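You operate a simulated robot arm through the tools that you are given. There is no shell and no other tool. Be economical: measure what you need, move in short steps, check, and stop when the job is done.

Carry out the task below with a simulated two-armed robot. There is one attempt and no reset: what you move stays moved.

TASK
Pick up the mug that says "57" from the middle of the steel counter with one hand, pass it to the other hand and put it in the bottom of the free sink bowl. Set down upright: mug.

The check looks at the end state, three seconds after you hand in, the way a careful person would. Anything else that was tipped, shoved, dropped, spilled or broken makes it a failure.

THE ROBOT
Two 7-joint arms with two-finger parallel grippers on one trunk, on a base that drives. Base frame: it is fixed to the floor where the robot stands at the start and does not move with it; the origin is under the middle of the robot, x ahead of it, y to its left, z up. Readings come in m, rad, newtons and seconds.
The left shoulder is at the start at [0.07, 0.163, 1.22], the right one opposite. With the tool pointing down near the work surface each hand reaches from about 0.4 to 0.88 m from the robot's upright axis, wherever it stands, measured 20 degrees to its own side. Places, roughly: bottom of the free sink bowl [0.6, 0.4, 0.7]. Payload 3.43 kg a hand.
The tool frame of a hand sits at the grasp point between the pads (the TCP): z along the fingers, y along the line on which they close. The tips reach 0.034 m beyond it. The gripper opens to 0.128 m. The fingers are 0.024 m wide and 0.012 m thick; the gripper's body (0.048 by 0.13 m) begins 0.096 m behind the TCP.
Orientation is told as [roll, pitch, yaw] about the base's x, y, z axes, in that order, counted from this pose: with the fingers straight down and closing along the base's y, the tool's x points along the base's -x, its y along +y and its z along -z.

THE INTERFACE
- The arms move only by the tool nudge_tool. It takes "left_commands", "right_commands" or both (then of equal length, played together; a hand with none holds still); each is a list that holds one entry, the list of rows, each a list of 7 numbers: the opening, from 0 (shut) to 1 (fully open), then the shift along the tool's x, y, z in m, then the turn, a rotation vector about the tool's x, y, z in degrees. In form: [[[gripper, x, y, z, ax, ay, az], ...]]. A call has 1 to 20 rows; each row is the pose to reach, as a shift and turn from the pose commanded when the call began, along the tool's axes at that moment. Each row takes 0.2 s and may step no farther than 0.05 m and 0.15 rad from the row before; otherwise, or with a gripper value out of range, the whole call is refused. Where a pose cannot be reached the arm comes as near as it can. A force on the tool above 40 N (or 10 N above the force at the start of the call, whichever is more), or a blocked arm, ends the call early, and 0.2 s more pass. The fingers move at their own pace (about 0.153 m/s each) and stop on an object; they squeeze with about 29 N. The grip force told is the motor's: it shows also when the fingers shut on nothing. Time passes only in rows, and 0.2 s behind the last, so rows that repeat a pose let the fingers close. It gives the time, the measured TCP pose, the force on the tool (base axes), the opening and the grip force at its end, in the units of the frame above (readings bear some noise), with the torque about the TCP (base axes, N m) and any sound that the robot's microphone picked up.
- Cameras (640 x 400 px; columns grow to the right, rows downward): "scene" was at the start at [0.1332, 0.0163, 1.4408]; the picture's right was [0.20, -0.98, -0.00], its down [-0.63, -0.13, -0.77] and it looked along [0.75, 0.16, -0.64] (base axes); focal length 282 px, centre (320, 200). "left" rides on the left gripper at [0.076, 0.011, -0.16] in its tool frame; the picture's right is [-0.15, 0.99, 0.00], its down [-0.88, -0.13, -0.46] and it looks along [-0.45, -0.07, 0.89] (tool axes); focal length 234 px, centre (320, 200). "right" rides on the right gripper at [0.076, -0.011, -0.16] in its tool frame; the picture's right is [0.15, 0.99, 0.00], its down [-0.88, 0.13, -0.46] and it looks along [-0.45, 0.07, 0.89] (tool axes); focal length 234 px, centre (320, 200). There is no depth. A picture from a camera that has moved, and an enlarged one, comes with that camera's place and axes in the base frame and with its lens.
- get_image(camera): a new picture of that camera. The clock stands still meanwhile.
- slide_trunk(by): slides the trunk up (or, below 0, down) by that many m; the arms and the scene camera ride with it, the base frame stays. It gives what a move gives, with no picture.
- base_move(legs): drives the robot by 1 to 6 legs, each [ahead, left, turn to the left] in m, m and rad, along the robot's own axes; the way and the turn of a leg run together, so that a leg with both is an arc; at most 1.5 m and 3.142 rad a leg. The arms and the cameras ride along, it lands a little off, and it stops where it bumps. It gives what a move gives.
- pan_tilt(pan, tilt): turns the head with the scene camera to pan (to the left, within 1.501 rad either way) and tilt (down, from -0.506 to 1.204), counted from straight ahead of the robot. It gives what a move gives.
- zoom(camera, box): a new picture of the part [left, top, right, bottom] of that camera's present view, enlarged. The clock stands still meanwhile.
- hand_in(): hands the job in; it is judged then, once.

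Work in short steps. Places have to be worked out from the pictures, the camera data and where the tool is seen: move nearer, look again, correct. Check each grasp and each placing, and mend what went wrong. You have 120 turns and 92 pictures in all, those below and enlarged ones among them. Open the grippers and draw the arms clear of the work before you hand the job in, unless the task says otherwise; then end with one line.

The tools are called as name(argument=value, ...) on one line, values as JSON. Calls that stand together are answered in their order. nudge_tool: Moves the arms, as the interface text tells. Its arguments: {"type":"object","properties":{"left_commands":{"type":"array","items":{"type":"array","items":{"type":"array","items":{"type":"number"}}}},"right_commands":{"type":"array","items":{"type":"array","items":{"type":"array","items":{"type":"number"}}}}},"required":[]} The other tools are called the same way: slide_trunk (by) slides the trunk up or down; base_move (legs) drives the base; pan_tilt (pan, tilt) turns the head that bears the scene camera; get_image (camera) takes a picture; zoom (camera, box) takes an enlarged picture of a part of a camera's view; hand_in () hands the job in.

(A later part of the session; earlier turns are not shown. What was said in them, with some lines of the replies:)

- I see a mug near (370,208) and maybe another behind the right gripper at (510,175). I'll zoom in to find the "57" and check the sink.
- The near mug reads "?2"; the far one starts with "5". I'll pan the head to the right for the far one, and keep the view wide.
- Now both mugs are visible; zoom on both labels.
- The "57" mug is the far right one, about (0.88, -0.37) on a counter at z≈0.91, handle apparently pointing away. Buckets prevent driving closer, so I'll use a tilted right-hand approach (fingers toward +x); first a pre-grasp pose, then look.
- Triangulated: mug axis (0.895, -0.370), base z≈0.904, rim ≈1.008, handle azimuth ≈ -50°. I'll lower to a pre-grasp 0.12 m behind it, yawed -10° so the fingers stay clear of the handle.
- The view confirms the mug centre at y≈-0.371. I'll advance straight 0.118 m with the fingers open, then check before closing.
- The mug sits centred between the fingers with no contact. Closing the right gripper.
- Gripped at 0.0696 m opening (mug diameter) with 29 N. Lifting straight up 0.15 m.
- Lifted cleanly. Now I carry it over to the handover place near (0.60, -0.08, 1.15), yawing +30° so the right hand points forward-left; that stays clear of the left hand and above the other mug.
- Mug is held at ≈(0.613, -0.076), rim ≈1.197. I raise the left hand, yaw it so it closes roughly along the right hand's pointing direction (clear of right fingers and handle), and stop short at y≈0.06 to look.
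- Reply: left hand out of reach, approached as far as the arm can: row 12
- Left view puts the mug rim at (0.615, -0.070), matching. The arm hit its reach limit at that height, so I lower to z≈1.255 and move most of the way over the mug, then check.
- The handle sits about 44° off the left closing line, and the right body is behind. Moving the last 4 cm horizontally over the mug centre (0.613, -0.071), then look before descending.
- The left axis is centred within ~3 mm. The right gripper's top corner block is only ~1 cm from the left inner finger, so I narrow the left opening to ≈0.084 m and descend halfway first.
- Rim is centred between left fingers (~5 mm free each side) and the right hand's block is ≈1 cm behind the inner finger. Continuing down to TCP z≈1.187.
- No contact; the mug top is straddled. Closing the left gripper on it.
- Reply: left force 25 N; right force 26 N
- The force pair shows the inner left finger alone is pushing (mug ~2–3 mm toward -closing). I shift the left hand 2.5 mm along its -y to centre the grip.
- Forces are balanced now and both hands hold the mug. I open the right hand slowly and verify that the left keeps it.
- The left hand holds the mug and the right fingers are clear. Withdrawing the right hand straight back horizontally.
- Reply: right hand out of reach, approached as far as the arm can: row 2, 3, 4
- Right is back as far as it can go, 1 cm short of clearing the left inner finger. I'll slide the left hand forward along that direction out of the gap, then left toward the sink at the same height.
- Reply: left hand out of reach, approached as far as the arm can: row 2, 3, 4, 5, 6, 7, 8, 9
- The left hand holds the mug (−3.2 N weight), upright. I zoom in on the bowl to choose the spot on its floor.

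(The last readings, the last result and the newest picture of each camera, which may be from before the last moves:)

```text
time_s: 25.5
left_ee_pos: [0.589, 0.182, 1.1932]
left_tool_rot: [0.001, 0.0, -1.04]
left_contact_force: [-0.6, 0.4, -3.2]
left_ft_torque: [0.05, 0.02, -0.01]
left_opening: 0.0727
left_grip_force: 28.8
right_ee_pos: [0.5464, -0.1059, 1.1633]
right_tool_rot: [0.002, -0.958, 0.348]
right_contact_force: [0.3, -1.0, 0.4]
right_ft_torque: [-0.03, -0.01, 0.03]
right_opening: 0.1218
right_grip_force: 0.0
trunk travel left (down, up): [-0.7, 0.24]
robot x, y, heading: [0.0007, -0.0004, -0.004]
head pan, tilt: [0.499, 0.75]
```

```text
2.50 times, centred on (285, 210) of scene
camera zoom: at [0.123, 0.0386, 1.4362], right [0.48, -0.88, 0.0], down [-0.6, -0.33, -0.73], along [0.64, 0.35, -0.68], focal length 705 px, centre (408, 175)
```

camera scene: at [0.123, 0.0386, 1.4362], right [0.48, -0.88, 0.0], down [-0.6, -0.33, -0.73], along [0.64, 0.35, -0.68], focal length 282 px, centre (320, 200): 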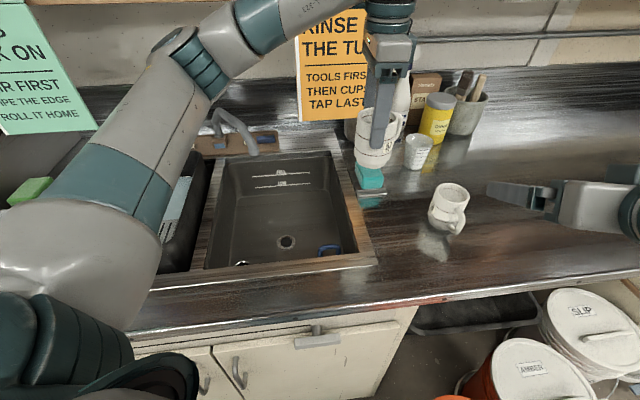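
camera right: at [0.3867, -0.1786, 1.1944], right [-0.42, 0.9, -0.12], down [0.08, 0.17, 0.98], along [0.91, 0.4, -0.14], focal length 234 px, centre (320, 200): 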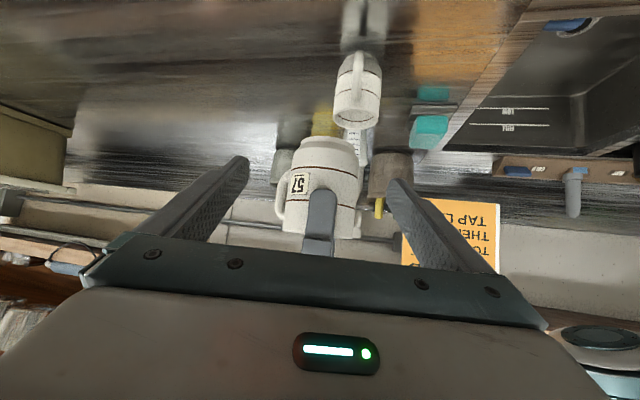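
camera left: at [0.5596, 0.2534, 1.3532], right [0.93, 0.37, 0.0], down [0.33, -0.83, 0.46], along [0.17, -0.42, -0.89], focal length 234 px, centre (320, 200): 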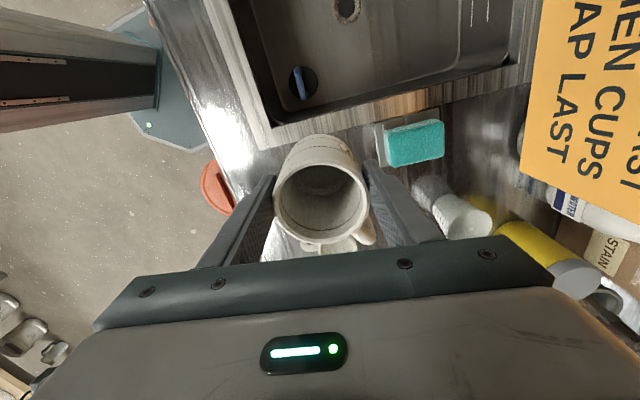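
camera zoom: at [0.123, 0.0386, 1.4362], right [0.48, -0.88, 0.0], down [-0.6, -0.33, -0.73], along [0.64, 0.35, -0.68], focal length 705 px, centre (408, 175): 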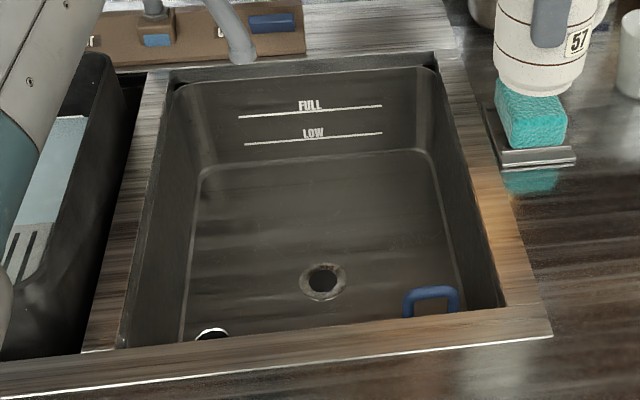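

Bowl floor is clear behind-right of the drain; drain ≈(0.58, 0.42), blue plug ≈(0.62, 0.28), and the faucet spout tip triangulates to (0.62, 0.52, 1.00), which I must avoid. Target spot ≈(0.674, 0.405); I go to just short of it at z≈1.08, yawing back to 0 so the camera side faces away from the spout.

nudge_tool(left_commands=[[[0, 0.0166, 0.0174, 0.0126, 0, 0, -6.67], [0, 0.0332, 0.0349, 0.0251, 0, 0, -13.33], [0, 0.0499, 0.0523, 0.0377, 0, 0, -20], [0, 0.0665, 0.0698, 0.0502, 0, 0, -26.67], [0, 0.0831, 0.0872, 0.0628, 0, 0, -33.33], [0, 0.0997, 0.1047, 0.0753, 0, 0, -40], [0, 0.1164, 0.1221, 0.0879, 0, 0, -46.67], [0, 0.133, 0.1396, 0.1004, 0, 0, -53.33], [0, 0.1496, 0.157, 0.113, 0, 0, -60]]])

get_image(camera="scene")

get_image(camera="left")

```text
time_s: 27.5
left_ee_pos: [0.6496, 0.3894, 1.0803]
left_tool_rot: [-0.001, 0.002, 0.003]
left_contact_force: [0.0, 0.5, -2.6]
left_ft_torque: [-0.01, 0.07, -0.02]
left_opening: 0.0729
left_grip_force: 28.8
right_ee_pos: [0.5457, -0.1063, 1.1636]
right_tool_rot: [0.001, -0.956, 0.35]
right_contact_force: [0.1, -0.6, -0.8]
right_ft_torque: [-0.01, 0.01, -0.01]
right_opening: 0.1216
right_grip_force: 0.1
trunk travel left (down, up): [-0.7, 0.24]
robot x, y, heading: [0.0018, 0.0017, -0.003]
head pan, tilt: [0.499, 0.75]
```

```text
55 pictures are left
camera scene: at [0.1233, 0.0399, 1.4361], right [0.48, -0.88, 0.0], down [-0.6, -0.33, -0.73], along [0.64, 0.35, -0.68], focal length 282 px, centre (320, 200)
```

scene: 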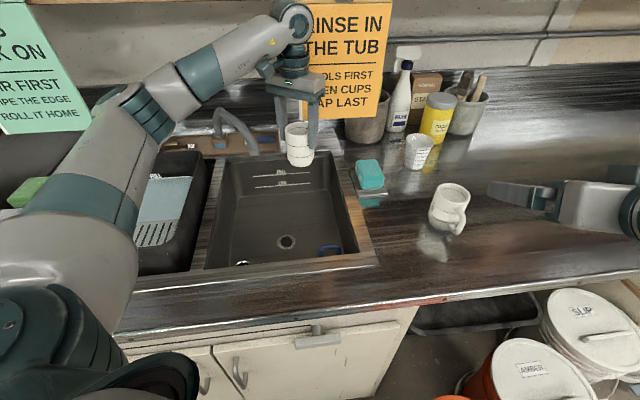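

```text
54 pictures are left
camera left: at [0.5738, 0.4025, 1.2398], right [0.14, 0.99, 0.0], down [0.88, -0.13, 0.46], along [0.45, -0.07, -0.89], focal length 234 px, centre (320, 200)
```

left: 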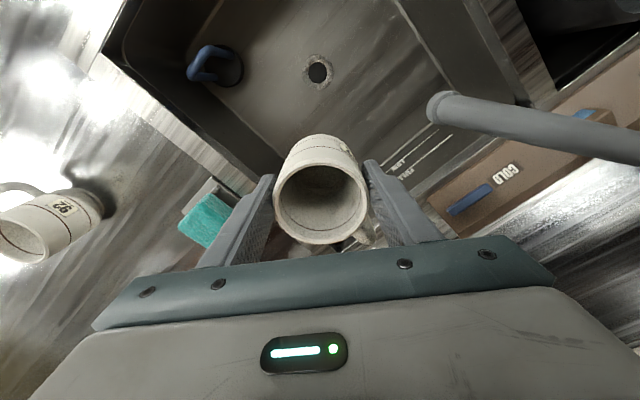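

Position over bowl is good at (0.650, 0.389): drain ≈0.1 m toward the robot, spout ≈0.13 m away. Descending vertically to z≈0.89 (mug base ≈0.795, well above floor) and checking.

nudge_tool(left_commands=[[[0, 0, 0, 0.024, 0, 0, 0], [0, 0, 0, 0.048, 0, 0, 0], [0, 0, 0, 0.072, 0, 0, 0], [0, 0, 0, 0.096, 0, 0, 0], [0, 0, 0, 0.12, 0, 0, 0], [0, 0, 0, 0.144, 0, 0, 0], [0, 0, 0, 0.168, 0, 0, 0], [0, 0, 0, 0.19, 0, 0, 0]]])

get_image(camera="left")

zoom(camera="scene", box=[180, 60, 390, 290])

```text
time_s: 29.3
left_ee_pos: [0.65, 0.3898, 0.8888]
left_tool_rot: [0.0, 0.003, 0.001]
left_contact_force: [0.1, 0.3, -2.7]
left_ft_torque: [0.03, 0.04, 0.02]
left_opening: 0.0727
left_grip_force: 28.9
right_ee_pos: [0.548, -0.1071, 1.1635]
right_tool_rot: [0.002, -0.957, 0.347]
right_contact_force: [0.1, -0.5, 0.4]
right_ft_torque: [0.01, 0.02, 0.0]
right_opening: 0.1216
right_grip_force: 0.0
trunk travel left (down, up): [-0.7, 0.24]
robot x, y, heading: [0.0027, 0.0001, 0.002]
head pan, tilt: [0.499, 0.75]
```

```text
53 pictures are left
camera left: at [0.5738, 0.402, 1.0493], right [0.15, 0.99, 0.0], down [0.88, -0.13, 0.45], along [0.45, -0.07, -0.89], focal length 234 px, centre (320, 200)
```

left: 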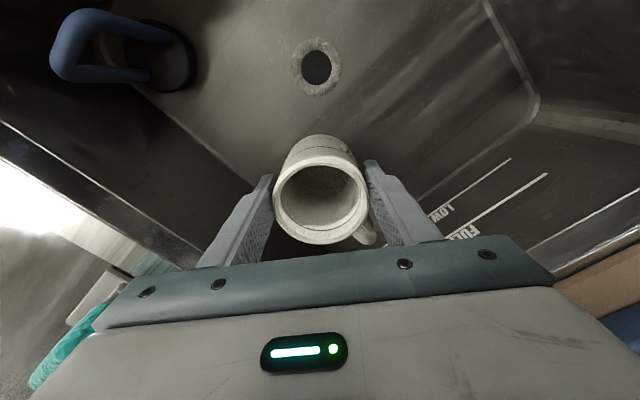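

```text
1.74 times, centred on (285, 175) of scene
camera zoom: at [0.1234, 0.0391, 1.4362], right [0.48, -0.88, 0.0], down [-0.6, -0.33, -0.73], along [0.64, 0.35, -0.68], focal length 490 px, centre (381, 244)
```

zoom: 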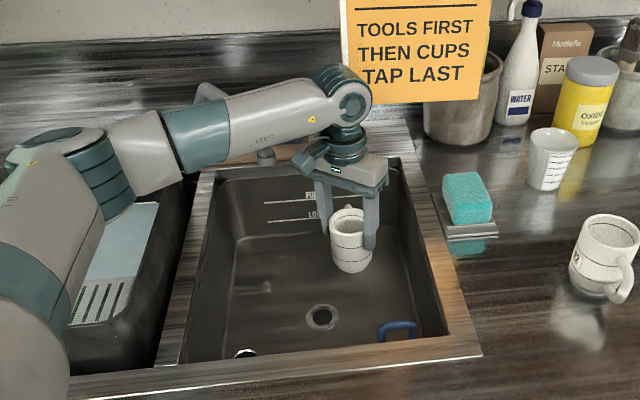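

Clear all round; the forearm runs well in front of the spout. Lowering further to ≈0.84 slowly.

nudge_tool(left_commands=[[[0, 0, 0, 0.01, 0, 0, 0], [0, 0, 0, 0.02, 0, 0, 0], [0, 0, 0, 0.03, 0, 0, 0], [0, 0, 0, 0.04, 0, 0, 0], [0, 0, 0, 0.05, 0, 0, 0]]])

zoom(camera="scene", box=[250, 120, 370, 240])

```text
time_s: 30.5
left_ee_pos: [0.6499, 0.3894, 0.8385]
left_tool_rot: [0.0, 0.002, 0.0]
left_contact_force: [-0.1, 0.2, -2.3]
left_ft_torque: [-0.03, 0.0, 0.01]
left_opening: 0.073
left_grip_force: 29.5
right_ee_pos: [0.5461, -0.1068, 1.1633]
right_tool_rot: [0.002, -0.959, 0.346]
right_contact_force: [-0.3, 0.1, 0.6]
right_ft_torque: [-0.01, -0.02, -0.01]
right_opening: 0.1216
right_grip_force: 0.1
trunk travel left (down, up): [-0.7, 0.24]
robot x, y, heading: [0.0016, 0.0009, -0.001]
head pan, tilt: [0.499, 0.75]
```

```text
3.33 times, centred on (310, 180) of scene
camera zoom: at [0.1231, 0.039, 1.4362], right [0.48, -0.88, 0.0], down [-0.6, -0.33, -0.73], along [0.64, 0.35, -0.68], focal length 940 px, centre (353, 267)
```

zoom: 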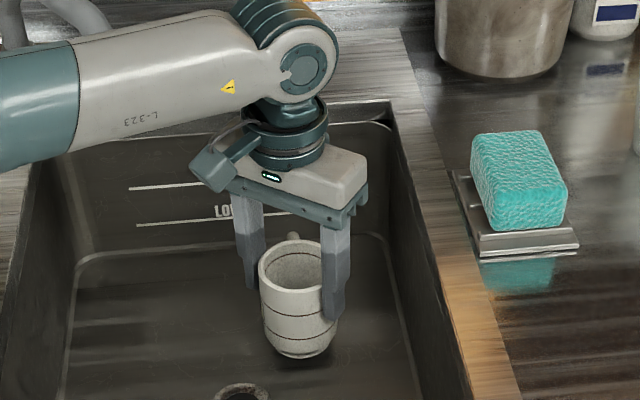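

Still free (−2.3 N is just the mug). Mug is upright and over clear floor; continue in small steps.

nudge_tool(left_commands=[[[0, 0, 0, 0.005, 0, 0, 0], [0, 0, 0, 0.01, 0, 0, 0], [0, 0, 0, 0.015, 0, 0, 0]]])

```text
time_s: 31.3
left_ee_pos: [0.6502, 0.3898, 0.8253]
left_tool_rot: [0.0, 0.0, -0.001]
left_contact_force: [-0.7, -0.5, -1.4]
left_ft_torque: [0.05, 0.02, -0.03]
left_opening: 0.0724
left_grip_force: 28.8
right_ee_pos: [0.5464, -0.107, 1.1644]
right_tool_rot: [0.002, -0.958, 0.347]
right_contact_force: [-0.4, 0.0, 0.8]
right_ft_torque: [0.0, 0.02, -0.01]
right_opening: 0.1218
right_grip_force: 0.0
trunk travel left (down, up): [-0.7, 0.24]
robot x, y, heading: [0.0002, -0.002, 0.003]
head pan, tilt: [0.499, 0.75]
```

Not in contact clearly yet; another centimetre in fine steps.

nudge_tool(left_commands=[[[0, 0, 0, 0.003, 0, 0, 0], [0, 0, 0, 0.006, 0, 0, 0], [0, 0, 0, 0.009, 0, 0, 0]]])

```text
time_s: 32.2
left_ee_pos: [0.6519, 0.3906, 0.8241]
left_tool_rot: [-0.001, -0.009, 0.005]
left_contact_force: [-9.9, -2.2, 23.7]
left_ft_torque: [0.43, 0.67, 0.16]
left_opening: 0.0724
left_grip_force: 29.6
right_ee_pos: [0.5445, -0.1072, 1.1646]
right_tool_rot: [0.002, -0.961, 0.35]
right_contact_force: [0.6, -0.8, 0.4]
right_ft_torque: [-0.04, 0.06, 0.01]
right_opening: 0.1216
right_grip_force: 0.1
trunk travel left (down, up): [-0.7, 0.24]
robot x, y, heading: [0.0019, 0.0001, 0.0]
head pan, tilt: [0.499, 0.75]
stopped in row 3 (left hand): the force on the tool passed its limit at 41 N (the readings are from after the stop); the commanded pose is now the measured one
```

Contact with the floor at TCP z≈0.824 (floor ≈0.73, matching my estimate). I ease up about 1 mm to relax the load and look.

nudge_tool(left_commands=[[[0, 0, 0, -0.0007, 0, 0, 0], [0, 0, 0, -0.0007, 0, 0, 0]]])

zoom(camera="scene", box=[250, 120, 370, 240])

get_image(camera="left")

```text
time_s: 32.8
left_ee_pos: [0.6516, 0.3895, 0.824]
left_tool_rot: [-0.001, -0.013, 0.003]
left_contact_force: [-0.6, 1.1, 25.6]
left_ft_torque: [0.24, 0.34, -0.08]
left_opening: 0.0723
left_grip_force: 28.6
right_ee_pos: [0.5445, -0.1075, 1.1648]
right_tool_rot: [0.001, -0.963, 0.347]
right_contact_force: [-0.3, -0.1, 0.3]
right_ft_torque: [0.02, -0.02, 0.02]
right_opening: 0.1214
right_grip_force: 0.1
trunk travel left (down, up): [-0.7, 0.24]
robot x, y, heading: [-0.0007, -0.0002, 0.005]
head pan, tilt: [0.499, 0.75]
```

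```text
3.33 times, centred on (310, 180) of scene
camera zoom: at [0.1195, 0.037, 1.4367], right [0.48, -0.88, 0.0], down [-0.6, -0.33, -0.73], along [0.64, 0.35, -0.68], focal length 940 px, centre (353, 267)
```

zoom: 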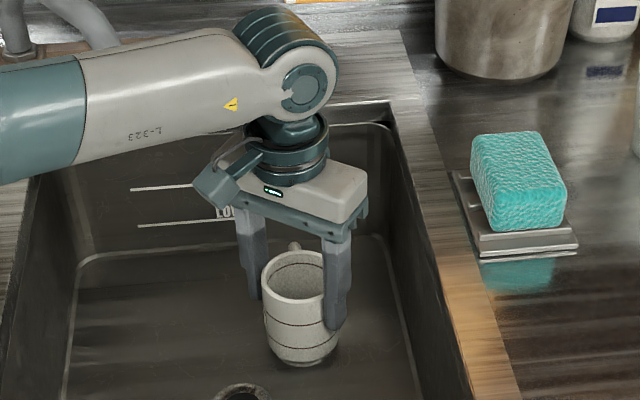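

```text
49 pictures are left
camera left: at [0.5731, 0.4015, 0.9835], right [0.14, 0.99, 0.0], down [0.87, -0.13, 0.47], along [0.46, -0.06, -0.88], focal length 234 px, centre (320, 200)
```

left: 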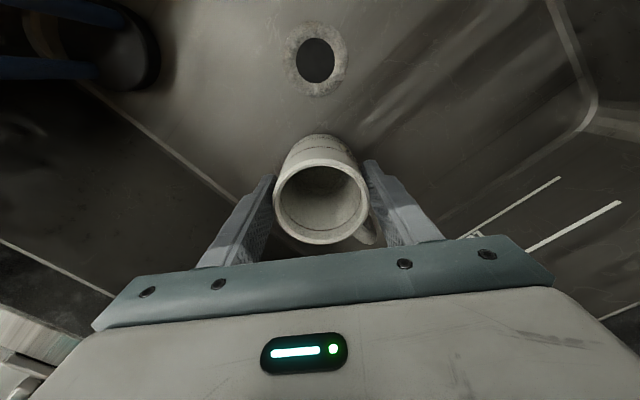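

nudge_tool(left_commands=[[[0, 0, 0, -0.001, 0, 0.3, 0], [0, 0, 0, -0.0015, 0, 0.6, 0], [0, 0, 0, -0.0015, 0, 0.6, 0]]])

```text
time_s: 33.6
left_ee_pos: [0.6515, 0.3897, 0.8242]
left_tool_rot: [0.002, 0.0, 0.003]
left_contact_force: [5.1, 1.0, 23.0]
left_ft_torque: [-0.18, -0.7, 0.01]
left_opening: 0.0725
left_grip_force: 28.8
right_ee_pos: [0.5453, -0.1085, 1.1655]
right_tool_rot: [0.001, -0.961, 0.348]
right_contact_force: [-1.1, -0.2, -0.2]
right_ft_torque: [-0.01, 0.01, -0.01]
right_opening: 0.1216
right_grip_force: 0.0
trunk travel left (down, up): [-0.7, 0.24]
robot x, y, heading: [-0.0035, 0.0023, -0.001]
head pan, tilt: [0.499, 0.75]
```

Load persists from arm compliance; raise 2 mm more and read.

nudge_tool(left_commands=[[[0, 0, 0, -0.001, 0, 0, 0], [0, 0, 0, -0.002, 0, 0, 0], [0, 0, 0, -0.002, 0, 0, 0]]])

```text
time_s: 34.4
left_ee_pos: [0.651, 0.3901, 0.8237]
left_tool_rot: [-0.001, 0.005, 0.002]
left_contact_force: [3.5, -0.9, 12.4]
left_ft_torque: [-0.28, -0.56, -0.01]
left_opening: 0.0724
left_grip_force: 28.6
right_ee_pos: [0.5455, -0.1087, 1.165]
right_tool_rot: [0.001, -0.961, 0.348]
right_contact_force: [-0.2, 0.6, -0.4]
right_ft_torque: [0.01, 0.03, 0.0]
right_opening: 0.1215
right_grip_force: 0.1
trunk travel left (down, up): [-0.7, 0.24]
robot x, y, heading: [-0.0011, 0.0009, -0.001]
head pan, tilt: [0.499, 0.75]
```

nudge_tool(left_commands=[[[0, 0, 0, -0.001, 0, -0.3, 0], [0, 0, 0, -0.0018, 0, -0.3, 0], [0, 0, 0, -0.0018, 0, -0.3, 0]]])

```text
time_s: 35.2
left_ee_pos: [0.6521, 0.3902, 0.8233]
left_tool_rot: [0.0, 0.0, 0.004]
left_contact_force: [0.0, 0.5, -3.6]
left_ft_torque: [-0.01, 0.03, 0.02]
left_opening: 0.0722
left_grip_force: 28.9
right_ee_pos: [0.5465, -0.1072, 1.1641]
right_tool_rot: [0.003, -0.957, 0.35]
right_contact_force: [-0.9, -1.2, -0.4]
right_ft_torque: [0.03, -0.01, -0.01]
right_opening: 0.1215
right_grip_force: 0.1
trunk travel left (down, up): [-0.7, 0.24]
robot x, y, heading: [0.0001, -0.0018, 0.002]
head pan, tilt: [0.499, 0.75]
```

Now the load is just the mug's weight, so it is at most a hair above the floor. Lower 0.8 mm, then check.

nudge_tool(left_commands=[[[0, 0, 0, 0.0005, 0, 0, 0], [0, 0, 0, 0.0008, 0, 0, 0]]])

```text
time_s: 35.8
left_ee_pos: [0.6525, 0.3897, 0.8241]
left_tool_rot: [-0.001, -0.002, 0.003]
left_contact_force: [0.0, 0.4, -3.0]
left_ft_torque: [-0.03, 0.03, 0.0]
left_opening: 0.0723
left_grip_force: 28.2
right_ee_pos: [0.5462, -0.1065, 1.1634]
right_tool_rot: [0.002, -0.958, 0.348]
right_contact_force: [0.0, 0.2, 0.1]
right_ft_torque: [0.01, -0.01, -0.01]
right_opening: 0.1217
right_grip_force: 0.3
trunk travel left (down, up): [-0.7, 0.24]
robot x, y, heading: [-0.001, -0.0021, -0.002]
head pan, tilt: [0.499, 0.75]
```

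nudge_tool(left_commands=[[[0, 0, 0, 0.001, 0, 0, 0], [0, 0, 0, 0.001, 0, 0, 0]]])

```text
time_s: 36.4
left_ee_pos: [0.6527, 0.3896, 0.8249]
left_tool_rot: [-0.001, -0.003, 0.005]
left_contact_force: [-0.4, 0.7, -0.3]
left_ft_torque: [0.0, 0.11, -0.02]
left_opening: 0.0724
left_grip_force: 28.7
right_ee_pos: [0.5461, -0.1063, 1.1646]
right_tool_rot: [0.001, -0.959, 0.349]
right_contact_force: [0.4, -0.1, -0.4]
right_ft_torque: [0.03, 0.01, 0.02]
right_opening: 0.1215
right_grip_force: 0.1
trunk travel left (down, up): [-0.7, 0.24]
robot x, y, heading: [-0.0016, 0.001, -0.001]
head pan, tilt: [0.499, 0.75]
```

The force is now ≈0: the floor carries the mug. Releasing gently.

nudge_tool(left_commands=[[[0.58, 0, 0, 0, 0, 0, 0], [0.65, 0, 0, 0, 0, 0, 0], [0.8, 0, 0, 0, 0, 0, 0], [0.9, 0, 0, 0, 0, 0, 0]]])

get_image(camera="left")

zoom(camera="scene", box=[250, 120, 370, 240])

```text
time_s: 37.4
left_ee_pos: [0.652, 0.3891, 0.8238]
left_tool_rot: [0.0, -0.002, 0.004]
left_contact_force: [-0.5, -0.3, -0.2]
left_ft_torque: [0.02, 0.03, 0.01]
left_opening: 0.1152
left_grip_force: 0.0
right_ee_pos: [0.5462, -0.1072, 1.164]
right_tool_rot: [0.003, -0.958, 0.349]
right_contact_force: [-0.7, 0.4, 0.1]
right_ft_torque: [-0.01, 0.0, 0.02]
right_opening: 0.1213
right_grip_force: 0.0
trunk travel left (down, up): [-0.7, 0.24]
robot x, y, heading: [0.0013, 0.0023, 0.003]
head pan, tilt: [0.499, 0.75]
```

```text
48 pictures are left
camera left: at [0.5755, 0.4024, 0.9844], right [0.14, 0.99, 0.0], down [0.88, -0.13, 0.46], along [0.45, -0.07, -0.89], focal length 234 px, centre (320, 200)
```

left: 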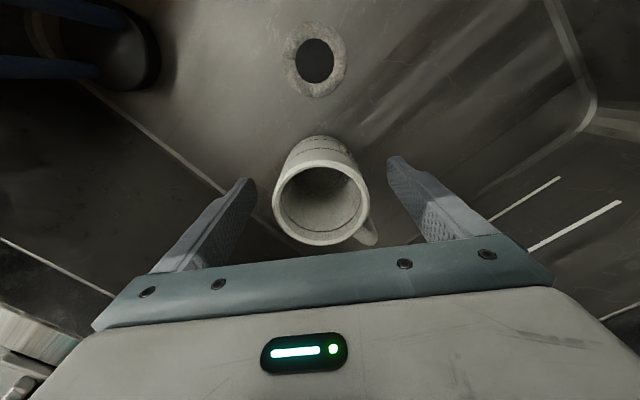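

```text
3.33 times, centred on (310, 180) of scene
camera zoom: at [0.1226, 0.0388, 1.4362], right [0.48, -0.88, 0.0], down [-0.6, -0.33, -0.73], along [0.64, 0.35, -0.68], focal length 940 px, centre (353, 267)
```

zoom: 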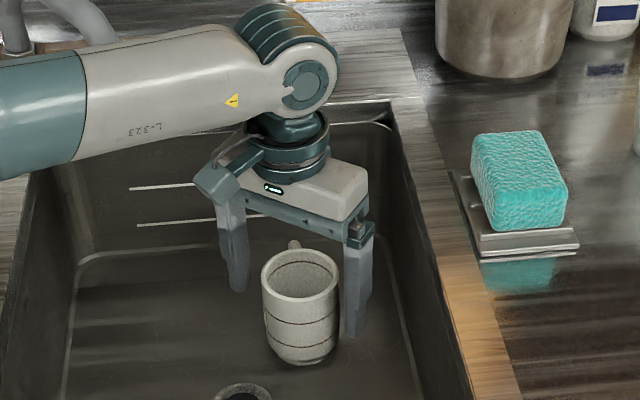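

The mug stands upright and free. Raising the left hand straight up out of the bowl.

nudge_tool(left_commands=[[[0.9, 0, 0, -0.02, 0, 0, 0], [0.9, 0, 0, -0.05, 0, 0, 0], [0.9, 0, 0, -0.085, 0, 0, 0], [0.9, 0, 0, -0.12, 0, 0, 0], [0.9, 0, 0, -0.155, 0, 0, 0], [0.9, 0, 0, -0.19, 0, 0, 0], [0.9, 0, 0, -0.225, 0, 0, 0], [0.9, 0, 0, -0.26, 0, 0, 0]]])

nudge_tool(left_commands=[[[0.9, 0.02, -0.035, -0.01, 0, 0, 0], [0.9, 0.04, -0.07, -0.02, 0, 0, 0], [0.9, 0.06, -0.105, -0.03, 0, 0, 0], [0.9, 0.08, -0.14, -0.04, 0, 0, 0]]])

get_image(camera="scene")

zoom(camera="scene", box=[200, 130, 380, 280])

```text
time_s: 39.2
left_ee_pos: [0.6512, 0.3901, 1.0854]
left_tool_rot: [0.0, -0.002, 0.003]
left_contact_force: [0.1, 0.1, -0.5]
left_ft_torque: [0.04, -0.02, -0.01]
left_opening: 0.1151
left_grip_force: 0.1
right_ee_pos: [0.5465, -0.1079, 1.1647]
right_tool_rot: [0.003, -0.96, 0.347]
right_contact_force: [-0.2, -0.8, -0.2]
right_ft_torque: [0.03, 0.0, 0.01]
right_opening: 0.1219
right_grip_force: 0.1
trunk travel left (down, up): [-0.7, 0.24]
robot x, y, heading: [0.0014, 0.0001, -0.007]
head pan, tilt: [0.499, 0.75]
```

```text
time_s: 40.2
left_ee_pos: [0.5708, 0.2495, 1.1242]
left_tool_rot: [0.001, -0.004, 0.003]
left_contact_force: [-0.1, -0.9, 0.2]
left_ft_torque: [0.03, -0.01, -0.01]
left_opening: 0.1151
left_grip_force: 0.0
right_ee_pos: [0.5448, -0.108, 1.1638]
right_tool_rot: [0.004, -0.961, 0.347]
right_contact_force: [-0.3, -0.5, 0.4]
right_ft_torque: [-0.03, 0.0, 0.0]
right_opening: 0.1217
right_grip_force: 0.1
trunk travel left (down, up): [-0.7, 0.24]
robot x, y, heading: [0.002, 0.0022, 0.001]
head pan, tilt: [0.499, 0.75]
```

```text
46 pictures are left
camera scene: at [0.1221, 0.0368, 1.4363], right [0.48, -0.88, 0.0], down [-0.6, -0.33, -0.73], along [0.64, 0.35, -0.68], focal length 282 px, centre (320, 200)
```

scene: 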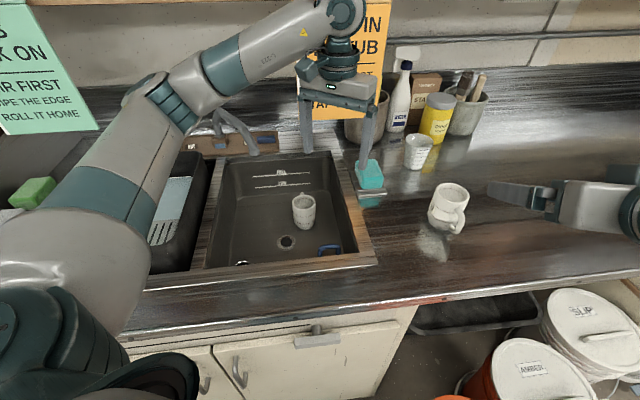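

```text
2.67 times, centred on (290, 205) of scene
camera zoom: at [0.1221, 0.0368, 1.4363], right [0.48, -0.88, 0.0], down [-0.6, -0.33, -0.73], along [0.64, 0.35, -0.68], focal length 752 px, centre (400, 187)
```

zoom: 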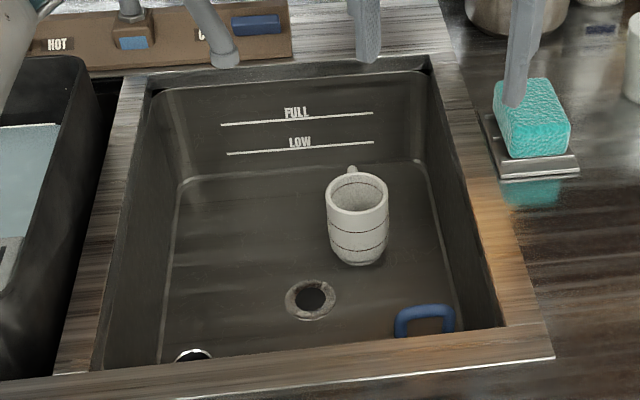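

The mug stands upright on the bowl floor, everything else is where it was, and both hands are open and clear. Handing in.

hand_in()

```text
The job is handed in.
```

The "57" mug was picked up with the right hand, passed to the left in mid-air, and set down upright on the floor of the free sink bowl. Both grippers are open and clear, and nothing else looked moved in the last picture.
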